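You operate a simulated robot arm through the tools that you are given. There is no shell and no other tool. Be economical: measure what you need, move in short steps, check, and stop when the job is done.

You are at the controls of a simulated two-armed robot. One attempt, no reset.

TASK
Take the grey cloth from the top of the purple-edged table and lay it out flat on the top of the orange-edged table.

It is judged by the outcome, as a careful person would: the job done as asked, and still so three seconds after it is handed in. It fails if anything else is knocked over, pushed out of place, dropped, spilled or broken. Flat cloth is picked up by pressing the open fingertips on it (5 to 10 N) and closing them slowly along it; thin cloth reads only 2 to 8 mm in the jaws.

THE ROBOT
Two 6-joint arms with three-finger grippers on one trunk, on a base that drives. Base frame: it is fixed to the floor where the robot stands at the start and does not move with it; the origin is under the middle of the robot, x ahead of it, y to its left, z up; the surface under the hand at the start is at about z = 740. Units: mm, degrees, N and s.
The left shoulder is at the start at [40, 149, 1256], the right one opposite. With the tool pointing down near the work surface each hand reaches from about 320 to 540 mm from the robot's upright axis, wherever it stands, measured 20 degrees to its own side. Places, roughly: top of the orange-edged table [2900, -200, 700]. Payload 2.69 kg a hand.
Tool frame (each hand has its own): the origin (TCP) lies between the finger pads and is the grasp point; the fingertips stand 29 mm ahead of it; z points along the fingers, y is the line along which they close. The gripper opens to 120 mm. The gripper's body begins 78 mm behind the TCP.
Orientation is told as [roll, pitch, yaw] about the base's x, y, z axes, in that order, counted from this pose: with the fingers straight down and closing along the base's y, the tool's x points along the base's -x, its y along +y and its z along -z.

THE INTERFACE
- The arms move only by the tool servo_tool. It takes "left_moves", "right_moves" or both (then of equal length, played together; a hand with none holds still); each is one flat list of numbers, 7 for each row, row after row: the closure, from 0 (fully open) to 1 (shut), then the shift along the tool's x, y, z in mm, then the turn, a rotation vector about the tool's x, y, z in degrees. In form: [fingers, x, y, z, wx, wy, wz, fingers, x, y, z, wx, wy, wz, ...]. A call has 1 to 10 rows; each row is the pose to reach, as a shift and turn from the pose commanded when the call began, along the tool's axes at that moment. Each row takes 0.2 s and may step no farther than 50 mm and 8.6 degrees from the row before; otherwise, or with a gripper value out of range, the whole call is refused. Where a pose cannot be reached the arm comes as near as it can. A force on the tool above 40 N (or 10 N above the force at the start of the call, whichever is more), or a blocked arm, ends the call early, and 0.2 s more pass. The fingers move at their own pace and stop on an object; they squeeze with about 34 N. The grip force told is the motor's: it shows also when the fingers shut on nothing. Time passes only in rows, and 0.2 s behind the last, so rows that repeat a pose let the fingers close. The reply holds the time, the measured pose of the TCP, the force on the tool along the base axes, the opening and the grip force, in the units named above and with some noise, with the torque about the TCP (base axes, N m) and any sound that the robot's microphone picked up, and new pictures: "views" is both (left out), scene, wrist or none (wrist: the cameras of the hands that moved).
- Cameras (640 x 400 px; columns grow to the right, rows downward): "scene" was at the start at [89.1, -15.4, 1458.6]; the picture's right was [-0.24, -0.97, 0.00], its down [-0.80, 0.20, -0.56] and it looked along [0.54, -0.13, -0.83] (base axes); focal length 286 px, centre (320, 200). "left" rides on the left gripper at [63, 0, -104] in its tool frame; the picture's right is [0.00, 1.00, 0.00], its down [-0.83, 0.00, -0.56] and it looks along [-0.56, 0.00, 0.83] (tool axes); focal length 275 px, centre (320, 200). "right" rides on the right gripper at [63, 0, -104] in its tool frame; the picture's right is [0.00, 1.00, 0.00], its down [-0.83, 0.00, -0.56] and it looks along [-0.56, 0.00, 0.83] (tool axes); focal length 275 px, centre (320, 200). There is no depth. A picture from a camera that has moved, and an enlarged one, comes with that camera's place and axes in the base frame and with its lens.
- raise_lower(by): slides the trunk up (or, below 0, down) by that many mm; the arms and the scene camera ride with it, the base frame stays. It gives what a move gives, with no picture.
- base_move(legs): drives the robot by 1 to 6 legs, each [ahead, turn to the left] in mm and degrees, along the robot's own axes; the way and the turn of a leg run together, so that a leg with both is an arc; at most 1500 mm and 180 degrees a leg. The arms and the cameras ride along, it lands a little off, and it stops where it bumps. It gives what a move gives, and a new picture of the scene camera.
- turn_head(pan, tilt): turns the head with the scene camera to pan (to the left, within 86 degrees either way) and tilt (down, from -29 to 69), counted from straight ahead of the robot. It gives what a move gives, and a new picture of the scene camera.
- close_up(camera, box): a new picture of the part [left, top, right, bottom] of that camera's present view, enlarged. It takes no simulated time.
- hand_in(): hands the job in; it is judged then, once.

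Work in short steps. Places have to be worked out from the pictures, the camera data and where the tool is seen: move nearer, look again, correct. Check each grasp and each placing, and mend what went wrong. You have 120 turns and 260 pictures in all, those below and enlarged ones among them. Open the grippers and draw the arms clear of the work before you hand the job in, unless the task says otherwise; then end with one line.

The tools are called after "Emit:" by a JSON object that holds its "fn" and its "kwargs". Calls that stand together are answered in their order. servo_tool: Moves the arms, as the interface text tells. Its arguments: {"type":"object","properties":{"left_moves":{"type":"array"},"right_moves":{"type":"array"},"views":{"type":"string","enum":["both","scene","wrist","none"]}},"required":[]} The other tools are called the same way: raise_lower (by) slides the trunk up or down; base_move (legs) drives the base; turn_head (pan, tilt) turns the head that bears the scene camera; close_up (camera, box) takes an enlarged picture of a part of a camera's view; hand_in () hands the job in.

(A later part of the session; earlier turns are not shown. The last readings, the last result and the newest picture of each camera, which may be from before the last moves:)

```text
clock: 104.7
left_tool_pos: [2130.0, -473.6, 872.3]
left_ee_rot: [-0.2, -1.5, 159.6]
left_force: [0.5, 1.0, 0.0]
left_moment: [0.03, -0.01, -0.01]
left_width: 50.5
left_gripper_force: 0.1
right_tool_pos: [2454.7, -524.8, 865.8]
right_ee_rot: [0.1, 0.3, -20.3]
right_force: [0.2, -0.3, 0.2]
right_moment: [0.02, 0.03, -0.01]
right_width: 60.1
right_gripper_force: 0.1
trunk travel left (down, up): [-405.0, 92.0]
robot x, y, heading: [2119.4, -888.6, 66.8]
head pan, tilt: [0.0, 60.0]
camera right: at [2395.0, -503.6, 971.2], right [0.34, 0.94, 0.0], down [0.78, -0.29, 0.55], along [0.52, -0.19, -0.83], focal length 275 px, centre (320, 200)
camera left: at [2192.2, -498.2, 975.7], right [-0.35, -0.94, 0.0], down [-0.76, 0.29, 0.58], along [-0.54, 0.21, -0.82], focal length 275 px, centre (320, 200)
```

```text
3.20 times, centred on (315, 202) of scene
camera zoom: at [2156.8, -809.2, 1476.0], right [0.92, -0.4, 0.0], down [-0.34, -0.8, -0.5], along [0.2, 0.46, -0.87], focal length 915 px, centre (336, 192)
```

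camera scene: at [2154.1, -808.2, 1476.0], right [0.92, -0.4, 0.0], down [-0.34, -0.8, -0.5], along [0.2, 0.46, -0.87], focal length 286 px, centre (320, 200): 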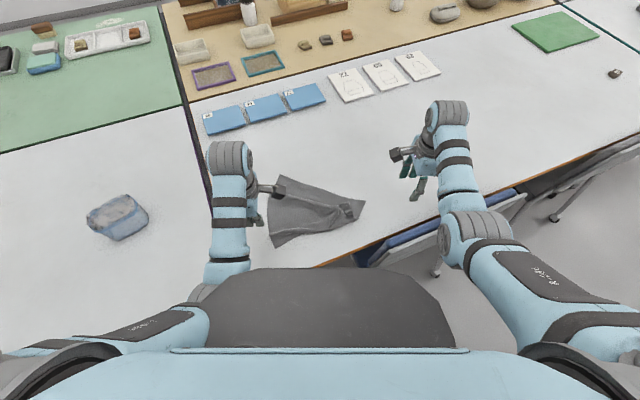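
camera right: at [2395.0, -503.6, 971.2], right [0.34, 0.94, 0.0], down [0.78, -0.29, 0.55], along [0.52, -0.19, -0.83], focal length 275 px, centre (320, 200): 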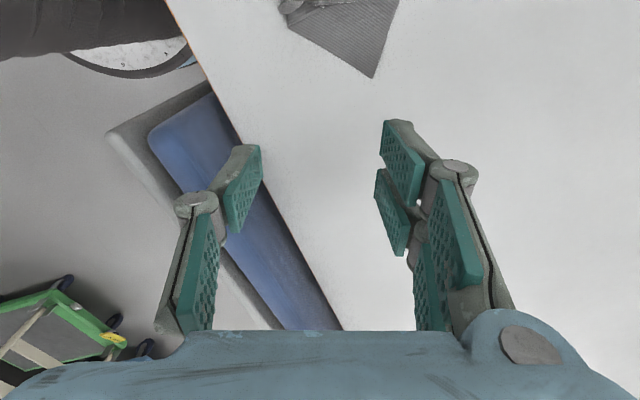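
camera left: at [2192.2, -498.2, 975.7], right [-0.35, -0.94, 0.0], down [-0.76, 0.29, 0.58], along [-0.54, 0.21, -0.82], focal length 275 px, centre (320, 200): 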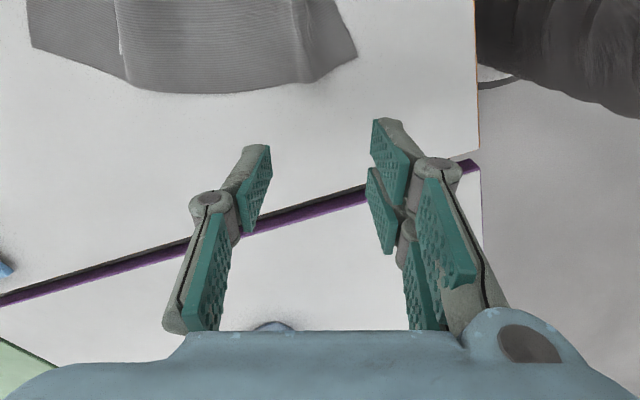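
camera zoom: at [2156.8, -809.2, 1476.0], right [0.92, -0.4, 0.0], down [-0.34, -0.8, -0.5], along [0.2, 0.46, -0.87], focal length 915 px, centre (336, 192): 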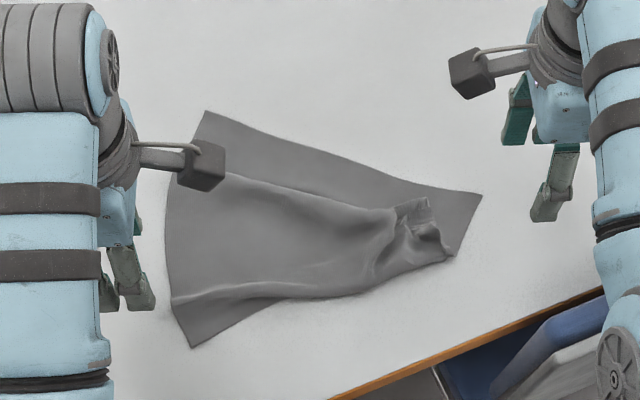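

I plan the pick: left on the ridge near the near-left corner (≈[2163,-466]), right on the crumple by the near-right corner (≈[2388,-512]). I bring both hands down to about 20 mm above.

Emit:
{"fn": "servo_tool", "kwargs": {"left_moves": [0.58, 14, -10, 20, 0, 0, 0, 0.58, 28, -19, 40, 0, 0, 0, 0.58, 28, -19, 65, 0, 0, 0, 0.58, 28, -19, 80, 0, 0, 0, 0.58, 28, -19, 80, 0, 0, 0], "right_moves": [0.5, 34, -5, 15, 0, 0, 0, 0.5, 67, -11, 30, 0, 0, 0, 0.5, 67, -11, 55, 0, 0, 0, 0.5, 67, -11, 70, 0, 0, 0, 0.5, 67, -11, 70, 0, 0, 0], "views": "wrist"}}

```text
clock: 105.9
left_tool_pos: [2157.0, -460.8, 791.2]
left_ee_rot: [-0.4, -1.8, 159.8]
left_force: [1.1, -0.1, 0.7]
left_moment: [-0.02, 0.05, -0.03]
left_width: 50.2
left_gripper_force: 0.1
right_tool_pos: [2386.1, -511.4, 795.1]
right_ee_rot: [0.2, 0.3, -20.3]
right_force: [-0.2, 0.0, 0.2]
right_moment: [-0.03, -0.02, 0.03]
right_width: 60.0
right_gripper_force: 0.1
trunk travel left (down, up): [-405.0, 92.0]
robot x, y, heading: [2123.2, -890.2, 66.7]
head pan, tilt: [0.0, 60.0]
camera right: at [2326.7, -490.9, 900.3], right [0.34, 0.94, 0.0], down [0.78, -0.29, 0.55], along [0.52, -0.19, -0.83], focal length 275 px, centre (320, 200)
camera left: at [2218.9, -486.4, 894.6], right [-0.35, -0.94, -0.01], down [-0.76, 0.28, 0.58], along [-0.54, 0.21, -0.81], focal length 275 px, centre (320, 200)
```

right: 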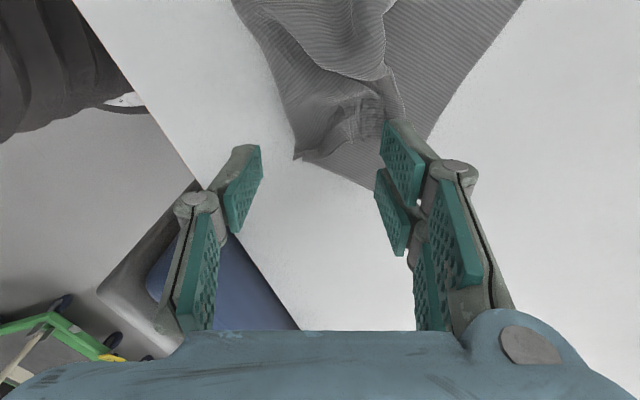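
left: 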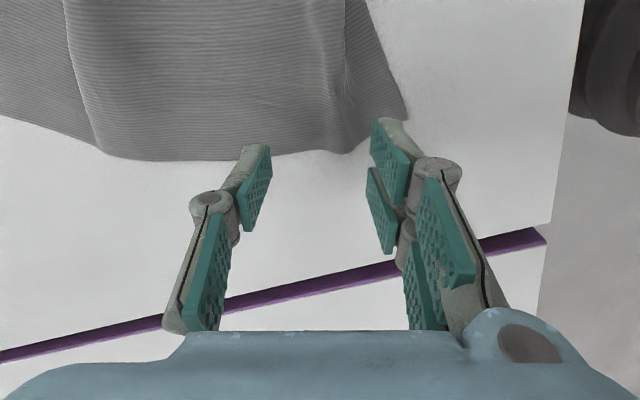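

The near-right corner tip is visible at about [2392,-530] with the near edge running free from it. I shift the right hand 12 mm nearer so that it pinches the corner rather than the far flap, and bring both to contact height.

Emit:
{"fn": "servo_tool", "kwargs": {"left_moves": [0.58, 0, 0, 8, 0, 1.8, 0, 0.58, 0, 0, 16, 0, 1.8, 0, 0.58, 0, 0, 20, 0, 1.8, 0, 0.58, 0, 0, 20, 0, 1.8, 0], "right_moves": [0.6, 0, -12, 8, 0, 0, 0, 0.6, 0, -12, 16, 0, 0, 0, 0.6, 0, -12, 23, 0, 0, 0, 0.6, 0, -12, 23, 0, 0, 0], "views": "wrist"}}

```text
clock: 106.9
left_tool_pos: [2161.5, -466.6, 771.3]
left_ee_rot: [-0.2, 0.5, 159.4]
left_force: [-0.2, -0.1, -0.6]
left_moment: [-0.02, -0.01, -0.01]
left_width: 50.2
left_gripper_force: 0.0
right_tool_pos: [2382.6, -524.1, 773.5]
right_ee_rot: [0.2, 0.3, -20.2]
right_force: [0.3, -0.3, -0.5]
right_moment: [0.0, 0.01, 0.0]
right_width: 48.0
right_gripper_force: 0.0
trunk travel left (down, up): [-405.0, 92.0]
robot x, y, heading: [2126.3, -888.5, 66.7]
head pan, tilt: [0.0, 60.0]
camera right: at [2323.4, -502.2, 877.5], right [0.34, 0.94, 0.0], down [0.78, -0.29, 0.55], along [0.52, -0.19, -0.83], focal length 275 px, centre (320, 200)
camera left: at [2220.2, -488.8, 877.1], right [-0.35, -0.94, 0.0], down [-0.78, 0.29, 0.55], along [-0.51, 0.2, -0.84], focal length 275 px, centre (320, 200)
```

right: 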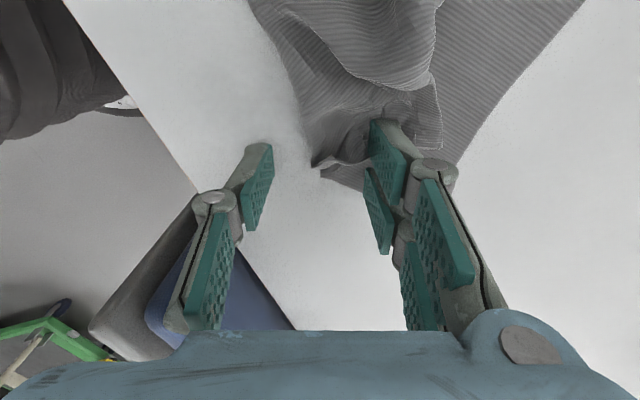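
left: 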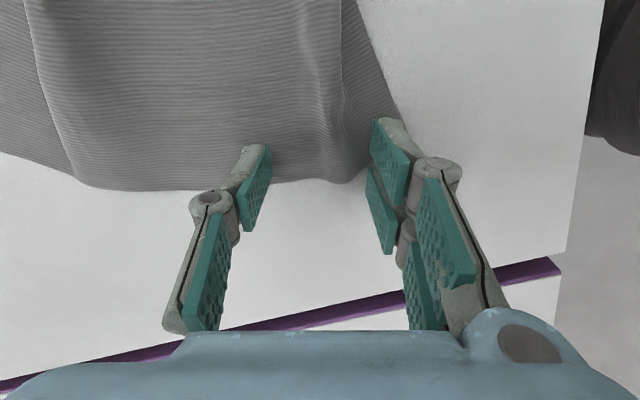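

Positions look right on both sides; I press into contact.

Emit:
{"fn": "servo_tool", "kwargs": {"left_moves": [0.58, 0, 0, 2, 0, -0.5, 0, 0.58, 0, 0, 3.5, 0, -0.5, 0, 0.58, 0, 0, 3.5, 0, -0.5, 0], "right_moves": [0.6, 0, 0, 3, 0, 0, 0, 0.6, 0, 0, 5, 0, 0, 0, 0.6, 0, 0, 5, 0, 0, 0], "views": "none"}}

```text
clock: 107.7
left_tool_pos: [2161.8, -465.9, 770.5]
left_ee_rot: [-0.3, 0.0, 159.5]
left_force: [-0.3, 0.8, 1.5]
left_moment: [-0.05, 0.0, 0.01]
left_width: 50.3
left_gripper_force: 0.0
right_tool_pos: [2383.5, -523.1, 768.0]
right_ee_rot: [0.4, 0.2, -20.3]
right_force: [1.5, 1.7, 17.2]
right_moment: [0.5, -0.21, 0.0]
right_width: 52.5
right_gripper_force: 2.2
trunk travel left (down, up): [-405.0, 92.0]
robot x, y, heading: [2120.6, -889.0, 66.6]
head pan, tilt: [0.0, 60.0]
```

Left needs ~1.2 mm more; right is a bit firm, ease 0.5 mm; then close both slowly.

Emit:
{"fn": "servo_tool", "kwargs": {"left_moves": [0.58, 0, 0, 1.2, 0, 0, 0, 0.58, 0, 0, 1.2, 0, 0, 0, 0.64, 0, 0, 1.2, 0, 0, 0, 0.7, 0, 0, 1.2, 0, 0, 0, 0.76, 0, 0, 1.2, 0, 0, 0, 0.82, 0, 0, 1.2, 0, 0, 0, 0.88, 0, 0, 1.2, 0, 0, 0, 0.94, 0, 0, 1.2, 0, 0, 0, 1, 0, 0, 1.2, 0, 0, 0, 1, 0, 0, 1.2, 0, 0, 0], "right_moves": [0.6, 0, 0, -0.5, 0, 0, 0, 0.6, 0, 0, -0.5, 0, 0, 0, 0.65, 0, 0, -0.5, 0, 0, 0, 0.7, 0, 0, -0.5, 0, 0, 0, 0.76, 0, 0, -0.5, 0, 0, 0, 0.82, 0, 0, -0.5, 0, 0, 0, 0.88, 0, 0, -0.5, 0, 0, 0, 0.94, 0, 0, -0.5, 0, 0, 0, 1, 0, 0, -0.5, 0, 0, 0, 1, 0, 0, -0.5, 0, 0, 0], "views": "wrist"}}

```text
clock: 109.9
left_tool_pos: [2160.5, -466.3, 768.0]
left_ee_rot: [-0.2, 0.1, 159.5]
left_force: [1.4, 0.9, 13.4]
left_moment: [0.06, -0.02, -0.02]
left_width: 2.2
left_gripper_force: 31.5
right_tool_pos: [2382.3, -524.9, 769.0]
right_ee_rot: [0.3, 0.3, -20.3]
right_force: [-0.9, -1.3, 6.7]
right_moment: [0.0, 0.09, 0.04]
right_width: 2.4
right_gripper_force: 30.7
trunk travel left (down, up): [-405.0, 92.0]
robot x, y, heading: [2119.8, -892.1, 66.4]
head pan, tilt: [0.0, 60.0]
camera right: at [2323.3, -504.0, 873.5], right [0.34, 0.94, 0.0], down [0.78, -0.29, 0.55], along [0.52, -0.19, -0.83], focal length 275 px, centre (320, 200)
camera left: at [2220.2, -490.5, 873.0], right [-0.35, -0.94, -0.01], down [-0.78, 0.29, 0.56], along [-0.52, 0.2, -0.83], focal length 275 px, centre (320, 200)
```

right: 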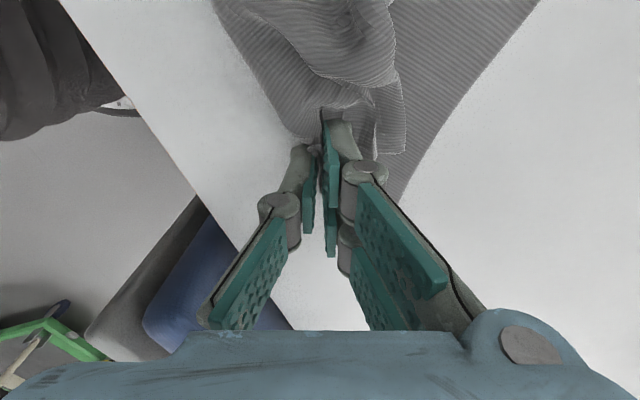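
left: 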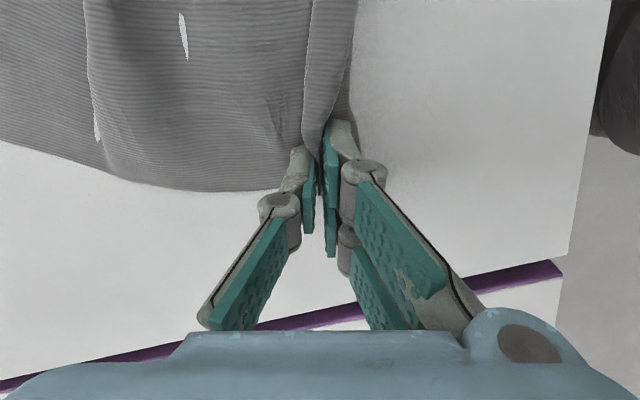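

Both hold cloth again (2.2 and 2.4 mm). I lift with the trunk by 90 mm.

Emit:
{"fn": "raise_lower", "kwargs": {"by": 90}}

Emit:
{"fn": "servo_tool", "kwargs": {"left_moves": [1, -4, -20, -25, 6, 0, 0, 1, -6, -40, -50, 12, 0, 0, 1, -8, -60, -75, 18, 0, 0, 1, -8, -80, -100, 24, 0, 0, 1, -8, -100, -120, 30, 0, 0, 1, -8, -120, -130, 30, 0, 0], "right_moves": [1, -4, 20, -25, -6, 0, 0, 1, -6, 40, -50, -12, 0, 0, 1, -8, 60, -75, -18, 0, 0, 1, -8, 80, -100, -24, 0, 0, 1, -8, 100, -120, -30, 0, 0, 1, -8, 120, -130, -30, 0, 0], "views": "both"}}

Emit:
{"fn": "close_up", "kwargs": {"camera": "scene", "box": [220, 80, 420, 220]}}

```text
clock: 111.1
left_tool_pos: [2160.6, -465.7, 856.8]
left_ee_rot: [-0.1, 0.1, 159.4]
left_force: [-0.5, -1.9, -0.9]
left_moment: [-0.18, 0.08, -0.01]
left_width: 1.0
left_gripper_force: 30.8
right_tool_pos: [2383.3, -523.1, 856.7]
right_ee_rot: [0.2, 0.2, -20.3]
right_force: [-0.1, 1.3, -0.2]
right_moment: [0.01, -0.01, 0.03]
right_width: 3.1
right_gripper_force: 31.5
trunk travel left (down, up): [-495.0, 2.0]
robot x, y, heading: [2121.7, -890.9, 66.4]
head pan, tilt: [0.0, 60.0]
```

```text
clock: 112.5
left_tool_pos: [2198.3, -348.9, 988.9]
left_ee_rot: [-30.1, 0.2, 159.5]
left_force: [0.3, 0.6, 1.2]
left_moment: [-0.01, -0.01, -0.02]
left_width: 1.6
left_gripper_force: 32.1
right_tool_pos: [2431.9, -412.1, 986.9]
right_ee_rot: [30.2, 0.6, -20.2]
right_force: [0.3, 1.7, 0.3]
right_moment: [-0.09, 0.0, 0.08]
right_width: 3.0
right_gripper_force: 33.1
trunk travel left (down, up): [-495.0, 2.0]
robot x, y, heading: [2123.0, -888.2, 66.7]
head pan, tilt: [0.0, 60.0]
camera scene: at [2156.1, -807.0, 1565.5], right [0.92, -0.4, 0.0], down [-0.34, -0.8, -0.5], along [0.2, 0.46, -0.87], focal length 286 px, centre (320, 200)
camera right: at [2353.7, -439.9, 1077.3], right [0.3, 0.81, 0.5], down [0.69, -0.55, 0.48], along [0.66, 0.2, -0.72], focal length 275 px, centre (320, 200)
camera left: at [2239.5, -422.6, 1079.7], right [-0.31, -0.81, -0.5], down [-0.88, 0.03, 0.48], along [-0.37, 0.59, -0.72], focal length 275 px, centre (320, 200)
```

scene: 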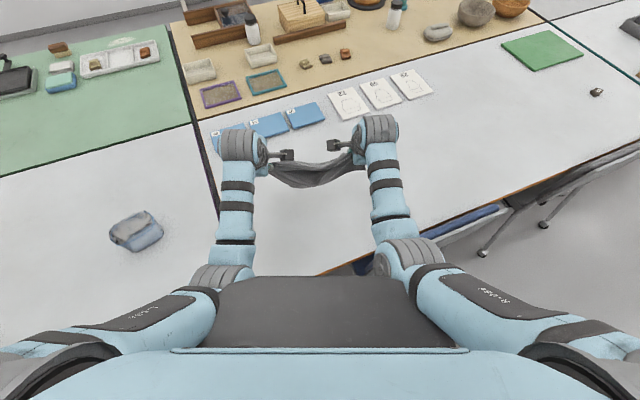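
right: 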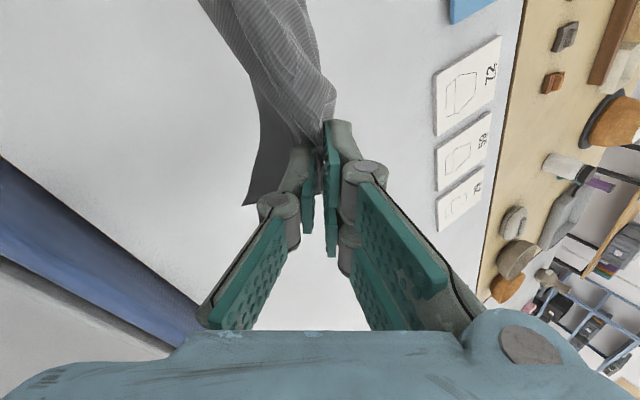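
left: 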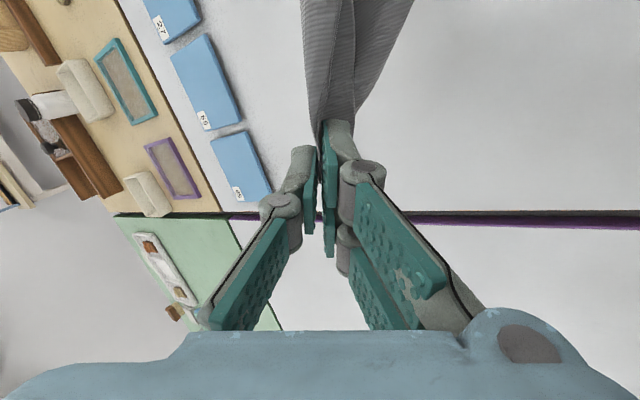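

```text
2.86 times, centred on (320, 150) of scene
camera zoom: at [2156.1, -807.0, 1565.5], right [0.92, -0.4, 0.0], down [-0.34, -0.8, -0.5], along [0.2, 0.46, -0.87], focal length 817 px, centre (320, 343)
```

zoom: 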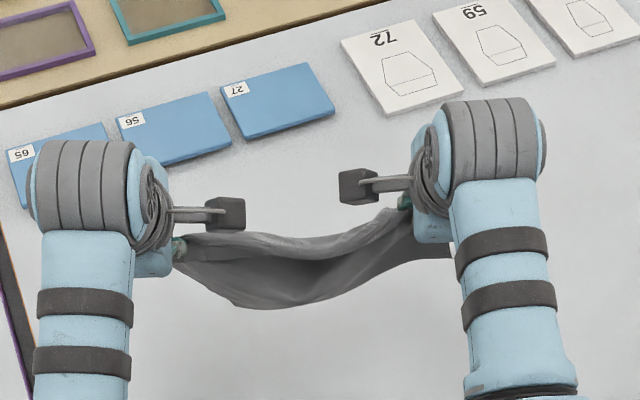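

The cloth hangs free again. I turn the base 6° left and 25 mm ahead for a better spot, then reach the hands out to the far start position.

Emit:
{"fn": "base_move", "kwargs": {"legs": [[0, 6.3], [25, 0]]}}

Emit:
{"fn": "servo_tool", "kwargs": {"left_moves": [1, 0, -30, -18, 0, 0, 0, 1, 0, -65, -38, 0, 0, 0, 1, 0, -100, -56, 0, 0, 0, 1, 0, -100, -56, 0, 0, 0], "right_moves": [1, 0, 25, -15, 0, 0, 0, 1, -5, 45, -26, 0, 0, 0, 1, -10, 70, -40, 0, 0, 0, 1, -10, 70, -40, 0, 0, 0], "views": "both"}}

Emit:
{"fn": "close_up", "kwargs": {"camera": "scene", "box": [220, 60, 420, 200]}}

```text
clock: 113.9
left_tool_pos: [2140.1, -327.7, 990.2]
left_ee_rot: [-30.4, 0.0, 165.9]
left_force: [-0.4, -0.8, -0.6]
left_moment: [0.04, -0.02, -0.01]
left_width: 1.9
left_gripper_force: 29.6
right_tool_pos: [2384.8, -362.1, 989.9]
right_ee_rot: [30.4, 0.4, -13.9]
right_force: [0.3, 0.3, -0.3]
right_moment: [0.07, -0.01, 0.04]
right_width: 3.4
right_gripper_force: 31.9
trunk travel left (down, up): [-495.0, 2.0]
robot x, y, heading: [2130.1, -865.7, 72.8]
head pan, tilt: [0.0, 60.0]
camera scene: at [2150.1, -788.8, 1566.1], right [0.96, -0.29, 0.0], down [-0.25, -0.83, -0.5], along [0.15, 0.48, -0.86], focal length 286 px, centre (320, 200)
```

scene: 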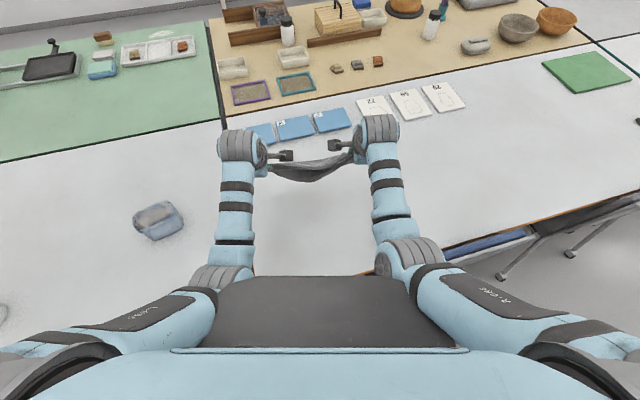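

```text
clock: 114.9
left_tool_pos: [2156.8, -266.8, 1086.9]
left_ee_rot: [-30.1, 0.0, 165.9]
left_force: [0.4, 1.5, 0.8]
left_moment: [-0.07, -0.03, -0.04]
left_width: 1.9
left_gripper_force: 31.6
right_tool_pos: [2405.6, -320.7, 1055.9]
right_ee_rot: [30.1, 0.4, -13.9]
right_force: [0.0, 0.6, 0.3]
right_moment: [-0.03, 0.01, 0.02]
right_width: 2.6
right_gripper_force: 29.7
trunk travel left (down, up): [-495.0, 2.0]
robot x, y, heading: [2130.3, -868.6, 72.8]
head pan, tilt: [0.0, 60.0]
camera scene: at [2153.7, -780.8, 1565.5], right [0.96, -0.29, 0.0], down [-0.25, -0.83, -0.5], along [0.15, 0.48, -0.87], focal length 286 px, centre (320, 200)
camera right: at [2331.9, -357.0, 1146.0], right [0.21, 0.84, 0.5], down [0.74, -0.47, 0.48], along [0.64, 0.27, -0.72], focal length 275 px, centre (320, 200)
camera left: at [2206.0, -332.9, 1176.7], right [-0.21, -0.84, -0.5], down [-0.87, -0.07, 0.48], along [-0.44, 0.54, -0.72], focal length 275 px, centre (320, 200)
```

scene: 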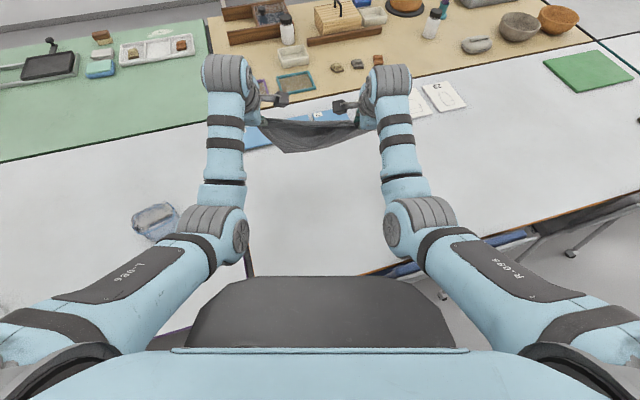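
right: 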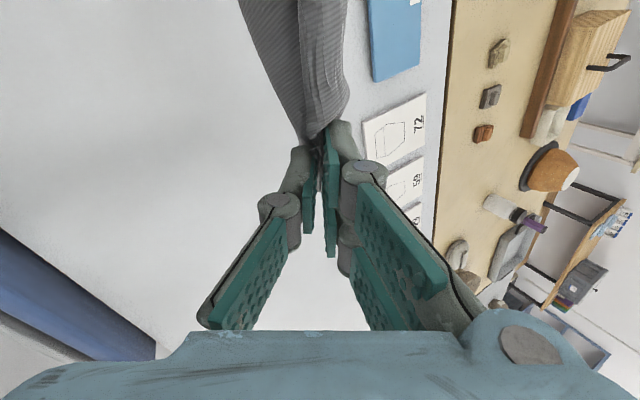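
left: 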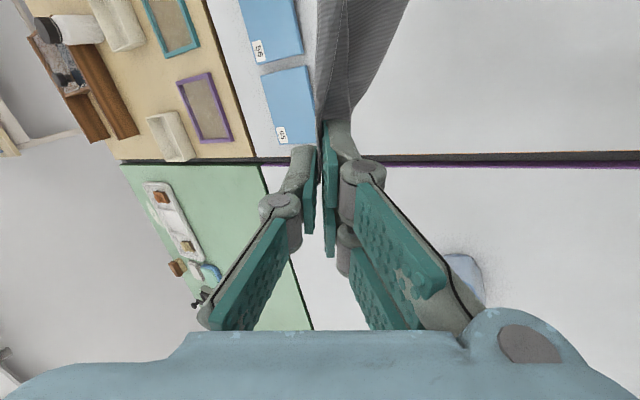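

```text
2.86 times, centred on (320, 130) of scene
camera zoom: at [2153.7, -780.8, 1565.5], right [0.96, -0.29, 0.0], down [-0.25, -0.83, -0.5], along [0.15, 0.48, -0.87], focal length 817 px, centre (320, 400)
```

zoom: 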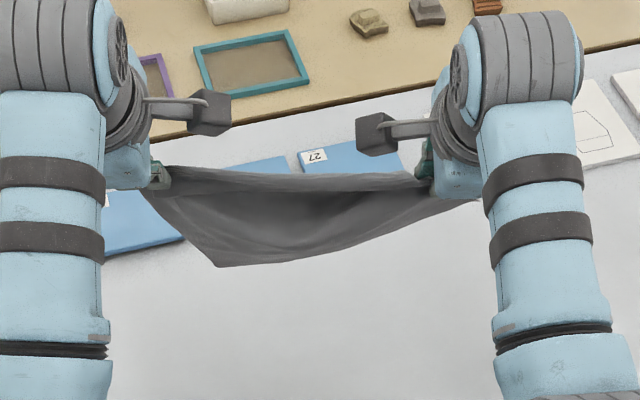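

The cloth hangs between the hands, the right side a bit shorter. I lower the trunk 85 mm and then level both hands at z≈920, fwd≈620 so the lower edge meets the table.

Emit:
{"fn": "raise_lower", "kwargs": {"by": -85}}

Emit:
{"fn": "servo_tool", "kwargs": {"left_moves": [1, 0, 3, 30, 0, 0, 0, 1, 0, 6, 58, 0, 0, 0, 1, 0, 9.7, 86.8, 0, 0, 0, 1, 0, 9.7, 86.8, 0, 0, 0], "right_moves": [1, 0, -4, 17, 0, 0, 0, 1, 0, -8, 34, 0, 0, 0, 1, 0, -12, 50.8, 0, 0, 0, 1, 0, -12, 50.8, 0, 0, 0], "views": "scene"}}

Emit:
{"fn": "close_up", "kwargs": {"camera": "scene", "box": [220, 60, 420, 200]}}

```text
clock: 116.1
left_tool_pos: [2156.9, -265.9, 1002.0]
left_ee_rot: [-30.1, -0.1, 165.9]
left_force: [-0.7, 0.2, -0.9]
left_moment: [-0.07, -0.01, -0.01]
left_width: 2.3
left_gripper_force: 30.9
right_tool_pos: [2405.8, -321.4, 972.0]
right_ee_rot: [30.2, 0.4, -13.9]
right_force: [-0.4, 0.9, 1.1]
right_moment: [0.16, -0.02, -0.02]
right_width: 2.1
right_gripper_force: 32.0
trunk travel left (down, up): [-410.0, 87.0]
robot x, y, heading: [2130.1, -867.7, 73.1]
head pan, tilt: [0.0, 60.0]
```

```text
clock: 117.1
left_tool_pos: [2165.7, -230.6, 920.8]
left_ee_rot: [-30.1, 0.0, 165.9]
left_force: [-0.1, -1.3, 0.3]
left_moment: [-0.02, -0.01, 0.0]
left_width: 1.8
left_gripper_force: 29.7
right_tool_pos: [2409.2, -307.2, 920.3]
right_ee_rot: [30.2, 0.3, -14.0]
right_force: [0.0, 1.8, -0.1]
right_moment: [0.0, -0.01, 0.03]
right_width: 2.9
right_gripper_force: 34.4
trunk travel left (down, up): [-410.0, 87.0]
robot x, y, heading: [2128.1, -864.6, 73.2]
head pan, tilt: [0.0, 60.0]
camera scene: at [2153.4, -781.7, 1481.1], right [0.96, -0.29, 0.0], down [-0.25, -0.83, -0.5], along [0.15, 0.48, -0.87], focal length 286 px, centre (320, 200)
```

scene: 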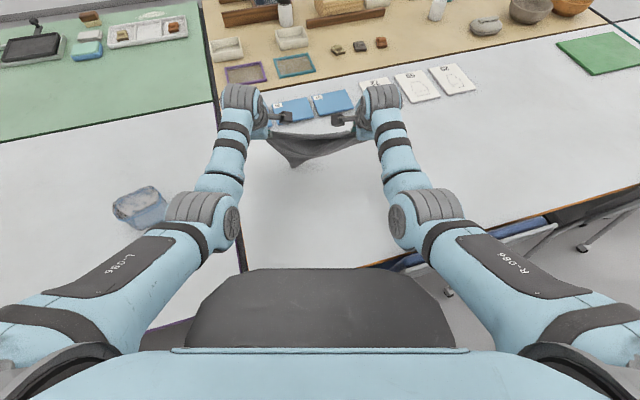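

```text
2.86 times, centred on (320, 130) of scene
camera zoom: at [2153.4, -781.7, 1481.1], right [0.96, -0.29, 0.0], down [-0.25, -0.83, -0.5], along [0.15, 0.48, -0.87], focal length 817 px, centre (320, 400)
```

zoom: 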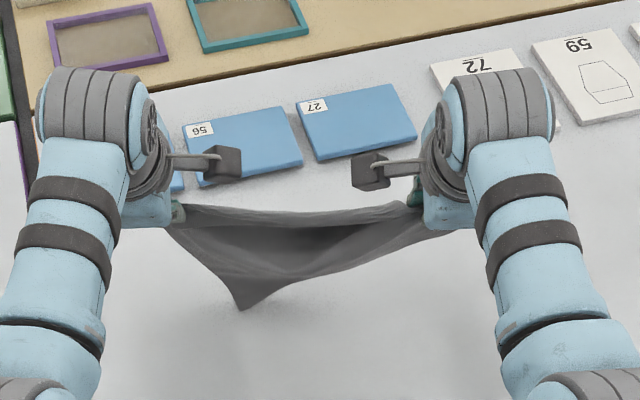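

The lower-left corner reaches the table but the right side hangs much shorter, so the right jaw may hold more than the corner. I look through the right wrist camera.

Emit:
{"fn": "close_up", "kwargs": {"camera": "right", "box": [120, 0, 440, 200]}}

Emit:
{"fn": "close_up", "kwargs": {"camera": "left", "box": [160, 0, 480, 200]}}

```text
2.00 times, centred on (280, 100) of right
camera zoom: at [2335.2, -342.3, 1010.8], right [0.21, 0.84, 0.5], down [0.74, -0.47, 0.48], along [0.64, 0.27, -0.72], focal length 551 px, centre (400, 400)
```

zoom: 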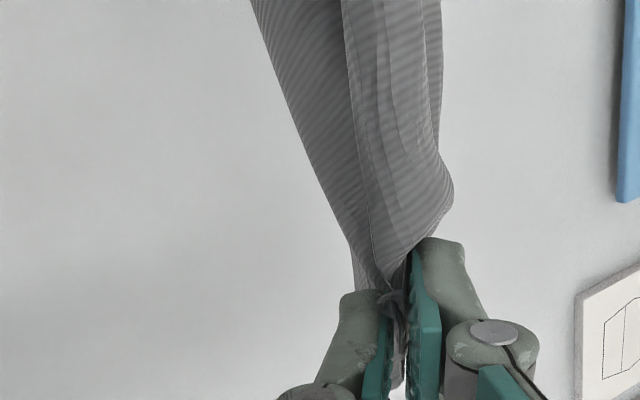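

```text
2.00 times, centred on (320, 100) of left
camera zoom: at [2214.7, -298.0, 1011.3], right [-0.21, -0.84, -0.5], down [-0.87, -0.07, 0.48], along [-0.44, 0.54, -0.72], focal length 551 px, centre (320, 400)
```

zoom: 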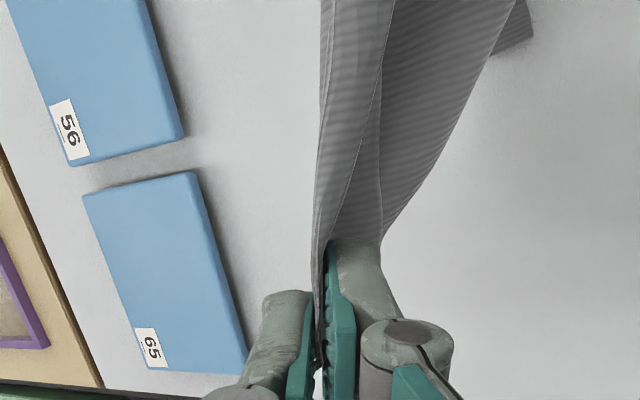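

From the geometry the right jaw evidently holds a point near the far-right corner (a diagonal hold), with the clean left edge hanging from the left hand. I'll let the right side go and let the cloth hang and untangle from the left hand alone: first up, and turn right to have room for laying it out sideways.

Emit:
{"fn": "raise_lower", "kwargs": {"by": 85}}

Emit:
{"fn": "servo_tool", "kwargs": {"left_moves": [1, 0, 0, -30, 0, 0, 0, 1, 0, 0, -60, 0, 0, 0, 1, 0, -1, -92, 0, 0, 0, 1, 0, -1, -92, 0, 0, 0], "right_moves": [1, 0, 0, -30, 0, 0, 0, 1, 0, 0, -60, 0, 0, 0, 1, 0, 1, -85, 0, 0, 0, 1, 0, 1, -85, 0, 0, 0], "views": "none"}}

Emit:
{"fn": "base_move", "kwargs": {"legs": [[0, -18]]}}

```text
clock: 118.3
left_tool_pos: [2165.6, -230.2, 1005.0]
left_ee_rot: [-30.1, 0.0, 165.9]
left_force: [0.8, -1.0, -1.6]
left_moment: [-0.06, -0.01, 0.0]
left_width: 2.5
left_gripper_force: 33.4
right_tool_pos: [2409.3, -305.8, 1005.0]
right_ee_rot: [30.2, 0.2, -13.8]
right_force: [-0.3, 1.2, 1.1]
right_moment: [-0.08, 0.03, 0.01]
right_width: 2.5
right_gripper_force: 30.1
trunk travel left (down, up): [-495.0, 2.0]
robot x, y, heading: [2129.1, -863.1, 73.0]
head pan, tilt: [0.0, 60.0]
```

```text
clock: 119.3
left_tool_pos: [2155.2, -274.9, 1084.3]
left_ee_rot: [-30.2, 0.1, 166.0]
left_force: [-0.6, 0.0, -1.4]
left_moment: [-0.01, -0.01, 0.0]
left_width: 1.9
left_gripper_force: 30.5
right_tool_pos: [2399.3, -345.3, 1077.5]
right_ee_rot: [30.1, 0.3, -13.8]
right_force: [-0.3, 0.3, 0.3]
right_moment: [0.11, -0.04, -0.06]
right_width: 2.2
right_gripper_force: 31.8
trunk travel left (down, up): [-495.0, 2.0]
robot x, y, heading: [2127.4, -867.5, 73.1]
head pan, tilt: [0.0, 60.0]
```

```text
clock: 120.7
left_tool_pos: [2334.2, -310.9, 1085.2]
left_ee_rot: [-30.2, 0.0, 148.1]
left_force: [-0.6, 0.0, -0.9]
left_moment: [-0.07, 0.03, -0.02]
left_width: 2.5
left_gripper_force: 32.3
right_tool_pos: [2544.5, -454.4, 1077.8]
right_ee_rot: [30.0, 0.3, -31.8]
right_force: [-0.3, -0.4, -0.1]
right_moment: [-0.04, 0.0, -0.01]
right_width: 3.0
right_gripper_force: 33.9
trunk travel left (down, up): [-495.0, 2.0]
robot x, y, heading: [2127.5, -865.1, 55.1]
head pan, tilt: [0.0, 60.0]
camera scene: at [2176.7, -792.6, 1565.6], right [0.82, -0.57, 0.0], down [-0.49, -0.71, -0.5], along [0.29, 0.41, -0.87], focal length 286 px, centre (320, 200)
```

scene: 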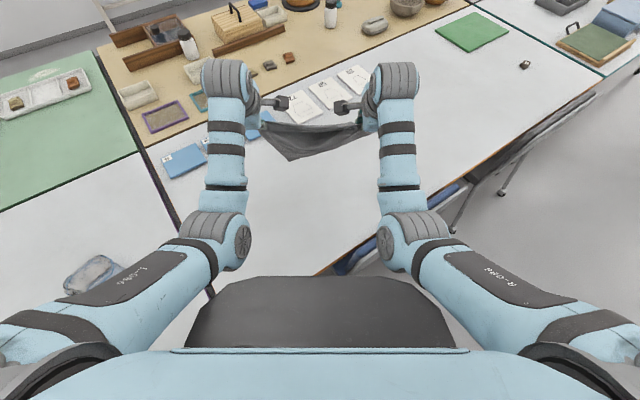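

Over the free middle of the table now. I open the right hand and draw it away, letting the cloth hang from the left.

Emit:
{"fn": "servo_tool", "kwargs": {"right_moves": [0.7, 0, 0, 0, 0, 0, 0, 0.4, 0, 0, -3, 0, 0, 0, 0.4, -20, -10, -15, 0, 0, 0, 0.4, -50, -25, -25, 0, 0, 0, 0.4, -80, -60, -30, 0, 0, 0, 0.4, -100, -100, -30, 0, 0, 0, 0.4, -100, -100, -30, 0, 0, 0], "views": "both"}}

Emit:
{"fn": "close_up", "kwargs": {"camera": "scene", "box": [200, 60, 420, 220]}}

```text
clock: 122.3
left_tool_pos: [2336.1, -311.3, 1084.8]
left_ee_rot: [-30.3, 0.0, 148.0]
left_force: [0.0, 0.4, 1.4]
left_moment: [0.04, -0.04, -0.02]
left_width: 1.5
left_gripper_force: 31.6
right_tool_pos: [2576.1, -596.3, 1051.7]
right_ee_rot: [30.2, 0.2, -31.8]
right_force: [0.1, -0.2, -0.7]
right_moment: [-0.02, 0.03, -0.01]
right_width: 72.3
right_gripper_force: 0.0
trunk travel left (down, up): [-495.0, 2.0]
robot x, y, heading: [2129.0, -859.2, 55.3]
head pan, tilt: [0.0, 60.0]
camera scene: at [2177.6, -793.2, 1565.6], right [0.82, -0.57, 0.0], down [-0.49, -0.71, -0.5], along [0.29, 0.41, -0.87], focal length 286 px, centre (320, 200)
camera right: at [2494.7, -607.9, 1141.5], right [0.45, 0.74, 0.5], down [0.56, -0.67, 0.48], along [0.69, 0.07, -0.72], focal length 275 px, centre (320, 200)
```

scene: 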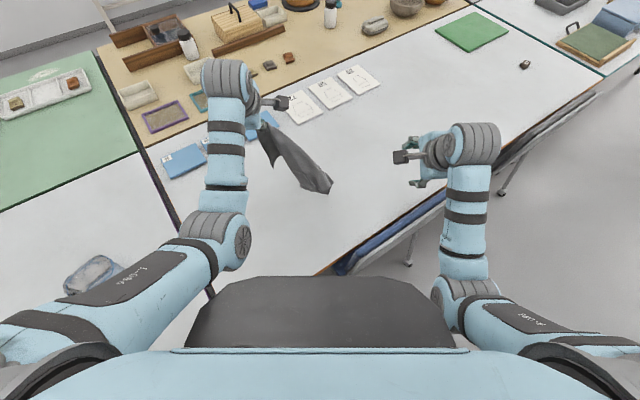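
right: 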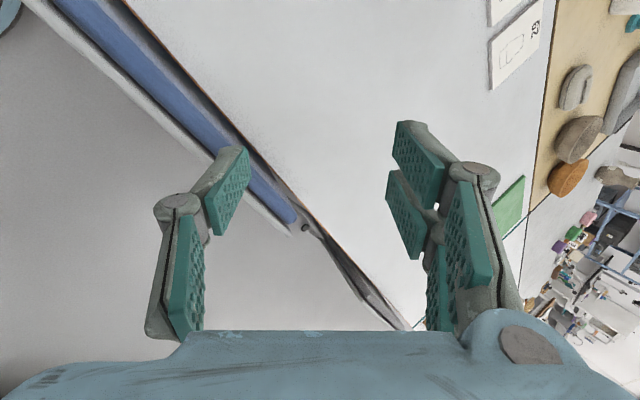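

```text
2.50 times, centred on (310, 140) of scene
camera zoom: at [2177.6, -793.2, 1565.6], right [0.82, -0.57, 0.0], down [-0.49, -0.71, -0.5], along [0.29, 0.41, -0.87], focal length 715 px, centre (345, 350)
```

zoom: 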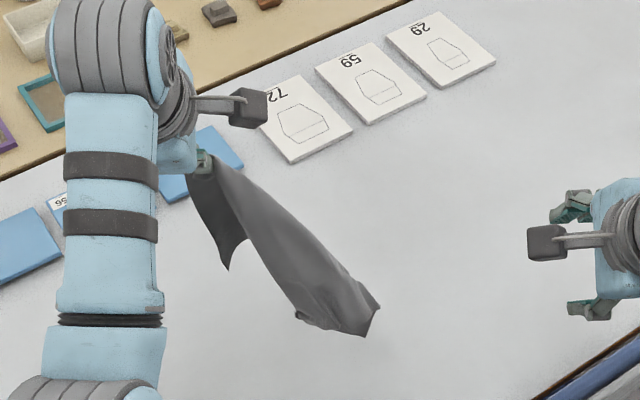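

The cloth now hangs from the left hand in two tails. I let it settle and move the right hand off to see it.

Emit:
{"fn": "servo_tool", "kwargs": {"right_moves": [0.4, 0, 0, 0, 0, 0, 0, 0.4, 0, 0, 0, 0, 0, 0, 0.4, 0, 0, 0, 0, 0, 0, 0.4, 0, 0, 0, 0, 0, 0, 0.4, 0, 0, 0, 0, 0, 0], "views": "none"}}

Emit:
{"fn": "close_up", "kwargs": {"camera": "scene", "box": [200, 60, 420, 220]}}

Emit:
{"fn": "close_up", "kwargs": {"camera": "left", "box": [120, 0, 520, 250]}}

```text
clock: 123.5
left_tool_pos: [2334.4, -311.1, 1085.6]
left_ee_rot: [-30.1, 0.0, 147.9]
left_force: [-1.1, -1.1, -0.9]
left_moment: [-0.21, 0.09, 0.07]
left_width: 1.6
left_gripper_force: 31.5
right_tool_pos: [2575.4, -595.7, 1052.0]
right_ee_rot: [30.0, 0.3, -31.8]
right_force: [-0.1, 0.2, 0.0]
right_moment: [0.04, -0.02, -0.01]
right_width: 72.0
right_gripper_force: 0.1
trunk travel left (down, up): [-495.0, 2.0]
robot x, y, heading: [2131.9, -865.2, 55.2]
head pan, tilt: [0.0, 60.0]
```

```text
2.50 times, centred on (310, 140) of scene
camera zoom: at [2177.7, -793.7, 1565.6], right [0.82, -0.57, 0.0], down [-0.49, -0.71, -0.5], along [0.29, 0.41, -0.87], focal length 715 px, centre (345, 350)
```

zoom: 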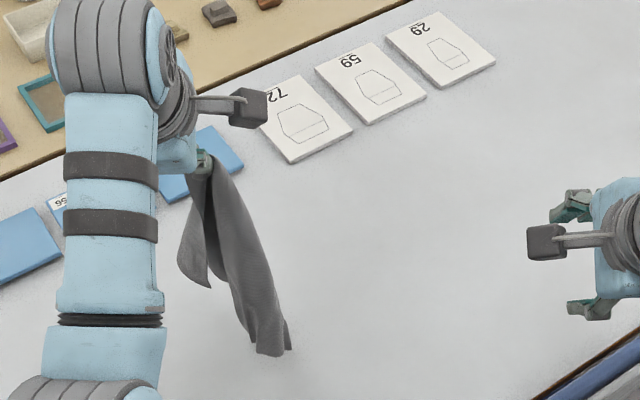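

```text
1.60 times, centred on (320, 125) of left
camera zoom: at [2361.1, -390.2, 1175.3], right [-0.46, -0.73, -0.5], down [-0.85, 0.21, 0.48], along [-0.25, 0.65, -0.72], focal length 440 px, centre (320, 320)
```

zoom: 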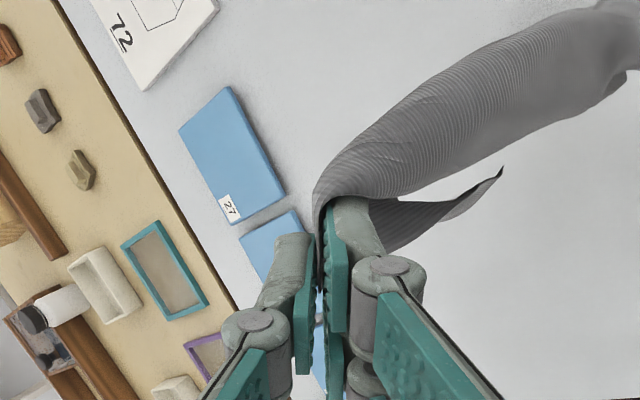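

The long tail's tip is touching near [2367,-353]. To have room for the full diagonal I turn further right 15°, then lay it sideways by turning left while lowering in stages.

Emit:
{"fn": "base_move", "kwargs": {"legs": [[0, -15]]}}

Emit:
{"fn": "raise_lower", "kwargs": {"by": -35}}

Emit:
{"fn": "base_move", "kwargs": {"legs": [[0, 10]]}}

```text
clock: 124.8
left_tool_pos: [2471.1, -382.4, 1084.0]
left_ee_rot: [-30.2, 0.0, 132.8]
left_force: [0.1, -0.1, -0.1]
left_moment: [0.1, -0.08, 0.03]
left_width: 1.9
left_gripper_force: 31.8
right_tool_pos: [2631.3, -720.5, 1050.2]
right_ee_rot: [30.2, 0.4, -46.9]
right_force: [-0.3, 0.2, 0.6]
right_moment: [0.0, -0.03, 0.02]
right_width: 71.7
right_gripper_force: 0.0
trunk travel left (down, up): [-495.0, 2.0]
robot x, y, heading: [2126.6, -867.2, 39.9]
head pan, tilt: [0.0, 60.0]
camera scene: at [2194.1, -807.9, 1565.6], right [0.64, -0.77, 0.0], down [-0.66, -0.56, -0.5], along [0.38, 0.32, -0.87], focal length 286 px, centre (320, 200)
```

scene: 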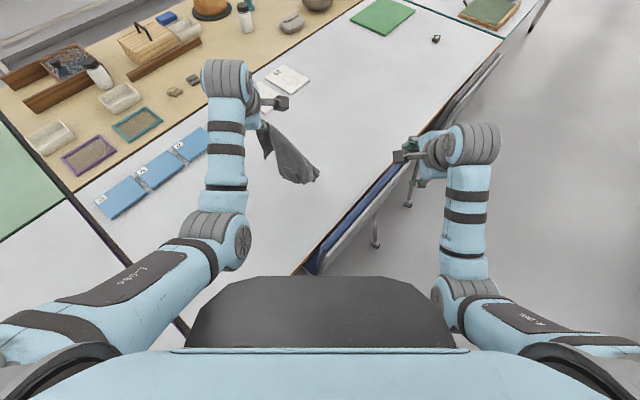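

```text
clock: 125.6
left_tool_pos: [2472.5, -383.7, 1051.2]
left_ee_rot: [-30.3, 0.0, 133.0]
left_force: [-0.4, -0.5, 1.1]
left_moment: [0.05, -0.03, -0.02]
left_width: 1.7
left_gripper_force: 32.0
right_tool_pos: [2631.0, -722.3, 1015.9]
right_ee_rot: [30.0, 0.4, -46.9]
right_force: [0.2, 0.1, 0.4]
right_moment: [0.01, -0.03, 0.0]
right_width: 71.9
right_gripper_force: 0.2
trunk travel left (down, up): [-460.0, 37.0]
robot x, y, heading: [2131.0, -865.3, 40.0]
head pan, tilt: [0.0, 60.0]
```

```text
clock: 126.7
left_tool_pos: [2383.8, -333.0, 1050.1]
left_ee_rot: [-30.2, 0.0, 142.9]
left_force: [0.3, -0.2, -0.6]
left_moment: [0.02, -0.04, 0.04]
left_width: 2.2
left_gripper_force: 32.9
right_tool_pos: [2599.9, -638.1, 1017.2]
right_ee_rot: [30.1, 0.4, -36.9]
right_force: [-0.3, -0.8, 0.0]
right_moment: [-0.02, 0.03, 0.02]
right_width: 72.2
right_gripper_force: 0.1
trunk travel left (down, up): [-460.0, 37.0]
robot x, y, heading: [2125.8, -864.2, 50.0]
head pan, tilt: [0.0, 60.0]
camera scene: at [2185.3, -799.4, 1531.7], right [0.77, -0.64, 0.0], down [-0.56, -0.66, -0.5], along [0.32, 0.38, -0.87], focal length 286 px, centre (320, 200)
```

scene: 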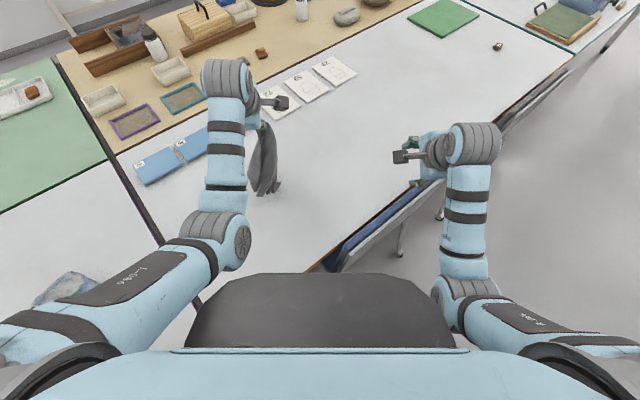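

The tip just followed along. I turn back right 12°, lower 110 mm so that a good part rests on the table, then draw left in steps.

Emit:
{"fn": "base_move", "kwargs": {"legs": [[0, -12]]}}

Emit:
{"fn": "raise_lower", "kwargs": {"by": -110}}

Emit:
{"fn": "base_move", "kwargs": {"legs": [[0, 10]]}}

Emit:
{"fn": "close_up", "kwargs": {"camera": "scene", "box": [200, 80, 420, 240]}}

```text
clock: 127.9
left_tool_pos: [2490.8, -397.2, 1050.7]
left_ee_rot: [-30.2, 0.1, 130.6]
left_force: [0.3, 0.8, -0.1]
left_moment: [-0.02, 0.03, 0.01]
left_width: 1.8
left_gripper_force: 28.7
right_tool_pos: [2636.3, -741.7, 1017.1]
right_ee_rot: [30.0, 0.2, -49.2]
right_force: [-0.1, -0.3, 0.0]
right_moment: [0.01, -0.02, 0.0]
right_width: 72.2
right_gripper_force: 0.0
trunk travel left (down, up): [-460.0, 37.0]
robot x, y, heading: [2126.2, -862.6, 38.0]
head pan, tilt: [0.0, 60.0]
camera scene: at [2196.3, -810.7, 1531.7], right [0.61, -0.79, 0.0], down [-0.68, -0.53, -0.5], along [0.4, 0.31, -0.87], focal length 286 px, centre (320, 200)
```

scene: 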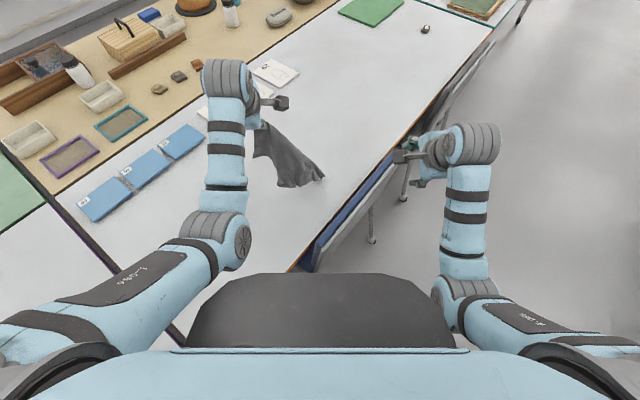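

```text
clock: 129.3
left_tool_pos: [2491.2, -398.7, 939.4]
left_ee_rot: [-30.1, 0.0, 130.7]
left_force: [-0.2, -1.1, 0.0]
left_moment: [0.09, -0.1, -0.02]
left_width: 1.9
left_gripper_force: 32.0
right_tool_pos: [2635.6, -740.9, 905.5]
right_ee_rot: [30.2, 0.2, -49.2]
right_force: [-0.4, 0.4, 0.6]
right_moment: [0.02, 0.04, -0.03]
right_width: 72.1
right_gripper_force: 0.0
trunk travel left (down, up): [-350.0, 147.0]
robot x, y, heading: [2130.4, -864.9, 37.9]
head pan, tilt: [0.0, 60.0]
```

```text
clock: 130.4
left_tool_pos: [2404.4, -342.3, 939.1]
left_ee_rot: [-30.2, 0.0, 140.7]
left_force: [-0.4, 0.2, 0.9]
left_moment: [0.01, -0.03, 0.02]
left_width: 1.6
left_gripper_force: 30.1
right_tool_pos: [2606.5, -655.6, 905.3]
right_ee_rot: [30.0, 0.4, -39.0]
right_force: [0.5, 0.4, 0.7]
right_moment: [-0.02, -0.01, 0.06]
right_width: 72.1
right_gripper_force: 0.1
trunk travel left (down, up): [-350.0, 147.0]
robot x, y, heading: [2127.7, -864.6, 48.1]
head pan, tilt: [0.0, 60.0]
camera scene: at [2186.9, -800.8, 1420.5], right [0.74, -0.67, 0.0], down [-0.58, -0.64, -0.5], along [0.34, 0.37, -0.87], focal length 286 px, centre (320, 200)
```

scene: 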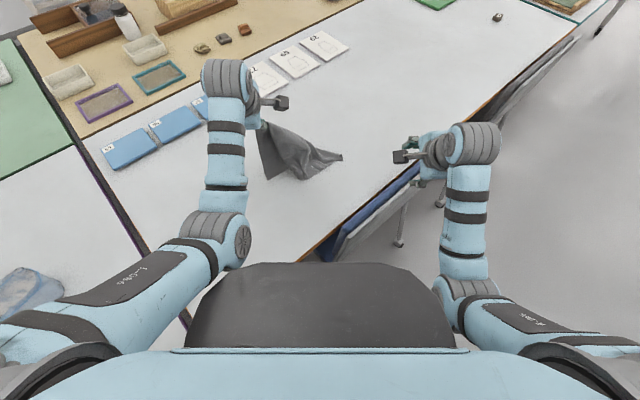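

```text
2.50 times, centred on (310, 160) of scene
camera zoom: at [2186.9, -800.8, 1420.5], right [0.74, -0.67, 0.0], down [-0.58, -0.64, -0.5], along [0.34, 0.37, -0.87], focal length 715 px, centre (345, 300)
```

zoom: 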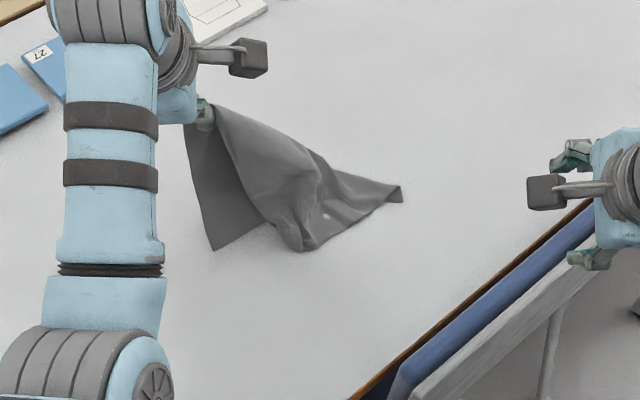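

It's now trailing out to the right. I continue: lower and turn left in steps.

Emit:
{"fn": "base_move", "kwargs": {"legs": [[0, 7]]}}

Emit:
{"fn": "raise_lower", "kwargs": {"by": -90}}

Emit:
{"fn": "base_move", "kwargs": {"legs": [[0, 9]]}}

Emit:
{"fn": "close_up", "kwargs": {"camera": "scene", "box": [200, 80, 440, 250]}}

```text
clock: 131.3
left_tool_pos: [2339.2, -313.1, 940.0]
left_ee_rot: [-30.3, 0.1, 147.7]
left_force: [0.0, 0.5, 0.2]
left_moment: [0.07, -0.07, 0.02]
left_width: 2.1
left_gripper_force: 32.7
right_tool_pos: [2578.3, -599.7, 905.0]
right_ee_rot: [30.2, 0.4, -32.2]
right_force: [0.0, -0.3, 0.1]
right_moment: [0.05, -0.01, 0.0]
right_width: 71.9
right_gripper_force: 0.0
trunk travel left (down, up): [-350.0, 147.0]
robot x, y, heading: [2130.8, -867.2, 55.2]
head pan, tilt: [0.0, 60.0]
camera scene: at [2179.3, -794.8, 1420.5], right [0.82, -0.58, 0.0], down [-0.5, -0.71, -0.5], along [0.29, 0.41, -0.87], focal length 286 px, centre (320, 200)
```

scene: 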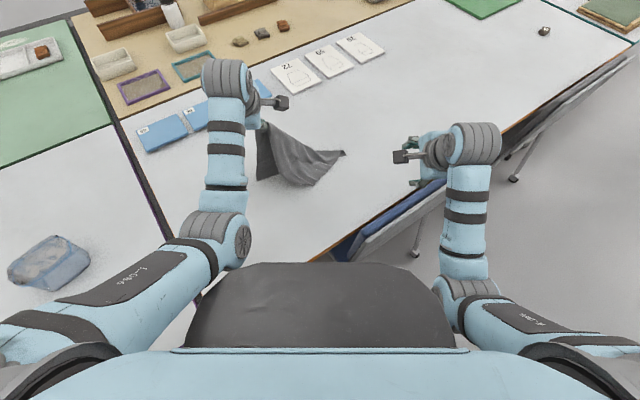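

```text
clock: 132.6
left_tool_pos: [2338.9, -311.4, 849.4]
left_ee_rot: [-30.2, 0.0, 147.9]
left_force: [-0.3, -0.2, -0.4]
left_moment: [0.07, -0.03, 0.04]
left_width: 1.9
left_gripper_force: 32.1
right_tool_pos: [2579.0, -597.2, 815.6]
right_ee_rot: [30.1, 0.3, -32.2]
right_force: [0.3, 0.0, 1.9]
right_moment: [-0.09, 0.01, 0.02]
right_width: 79.3
right_gripper_force: 0.4
trunk travel left (down, up): [-260.0, 237.0]
robot x, y, heading: [2128.2, -865.1, 54.9]
head pan, tilt: [0.0, 60.0]
```

```text
clock: 133.6
left_tool_pos: [2249.9, -287.6, 850.2]
left_ee_rot: [-30.3, 0.0, 156.7]
left_force: [0.4, -0.6, -2.0]
left_moment: [-0.02, 0.0, 0.02]
left_width: 2.8
left_gripper_force: 33.2
right_tool_pos: [2530.8, -531.6, 817.2]
right_ee_rot: [30.0, 0.2, -23.3]
right_force: [0.5, -0.2, -0.9]
right_moment: [0.02, 0.03, 0.01]
right_width: 72.2
right_gripper_force: 0.0
trunk travel left (down, up): [-260.0, 237.0]
robot x, y, heading: [2129.8, -865.8, 63.9]
head pan, tilt: [0.0, 60.0]
camera scene: at [2166.7, -786.8, 1331.2], right [0.9, -0.44, 0.0], down [-0.38, -0.78, -0.5], along [0.22, 0.45, -0.87], focal length 286 px, centre (320, 200)
```

scene: 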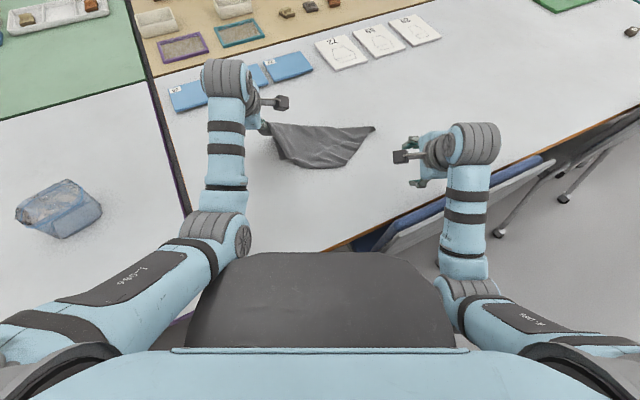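

```text
2.35 times, centred on (320, 165) of scene
camera zoom: at [2166.7, -786.8, 1331.2], right [0.9, -0.44, 0.0], down [-0.38, -0.78, -0.5], along [0.22, 0.45, -0.87], focal length 673 px, centre (320, 282)
```

zoom: 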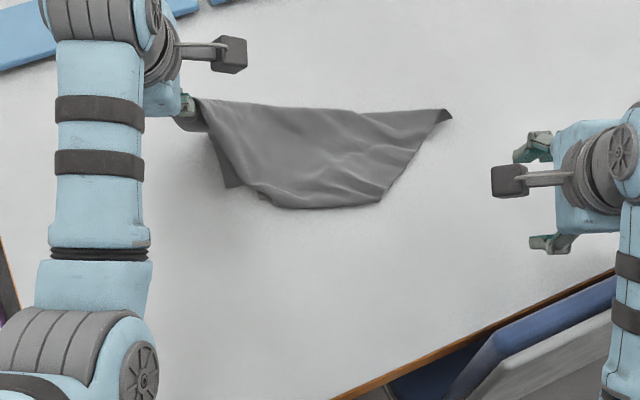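

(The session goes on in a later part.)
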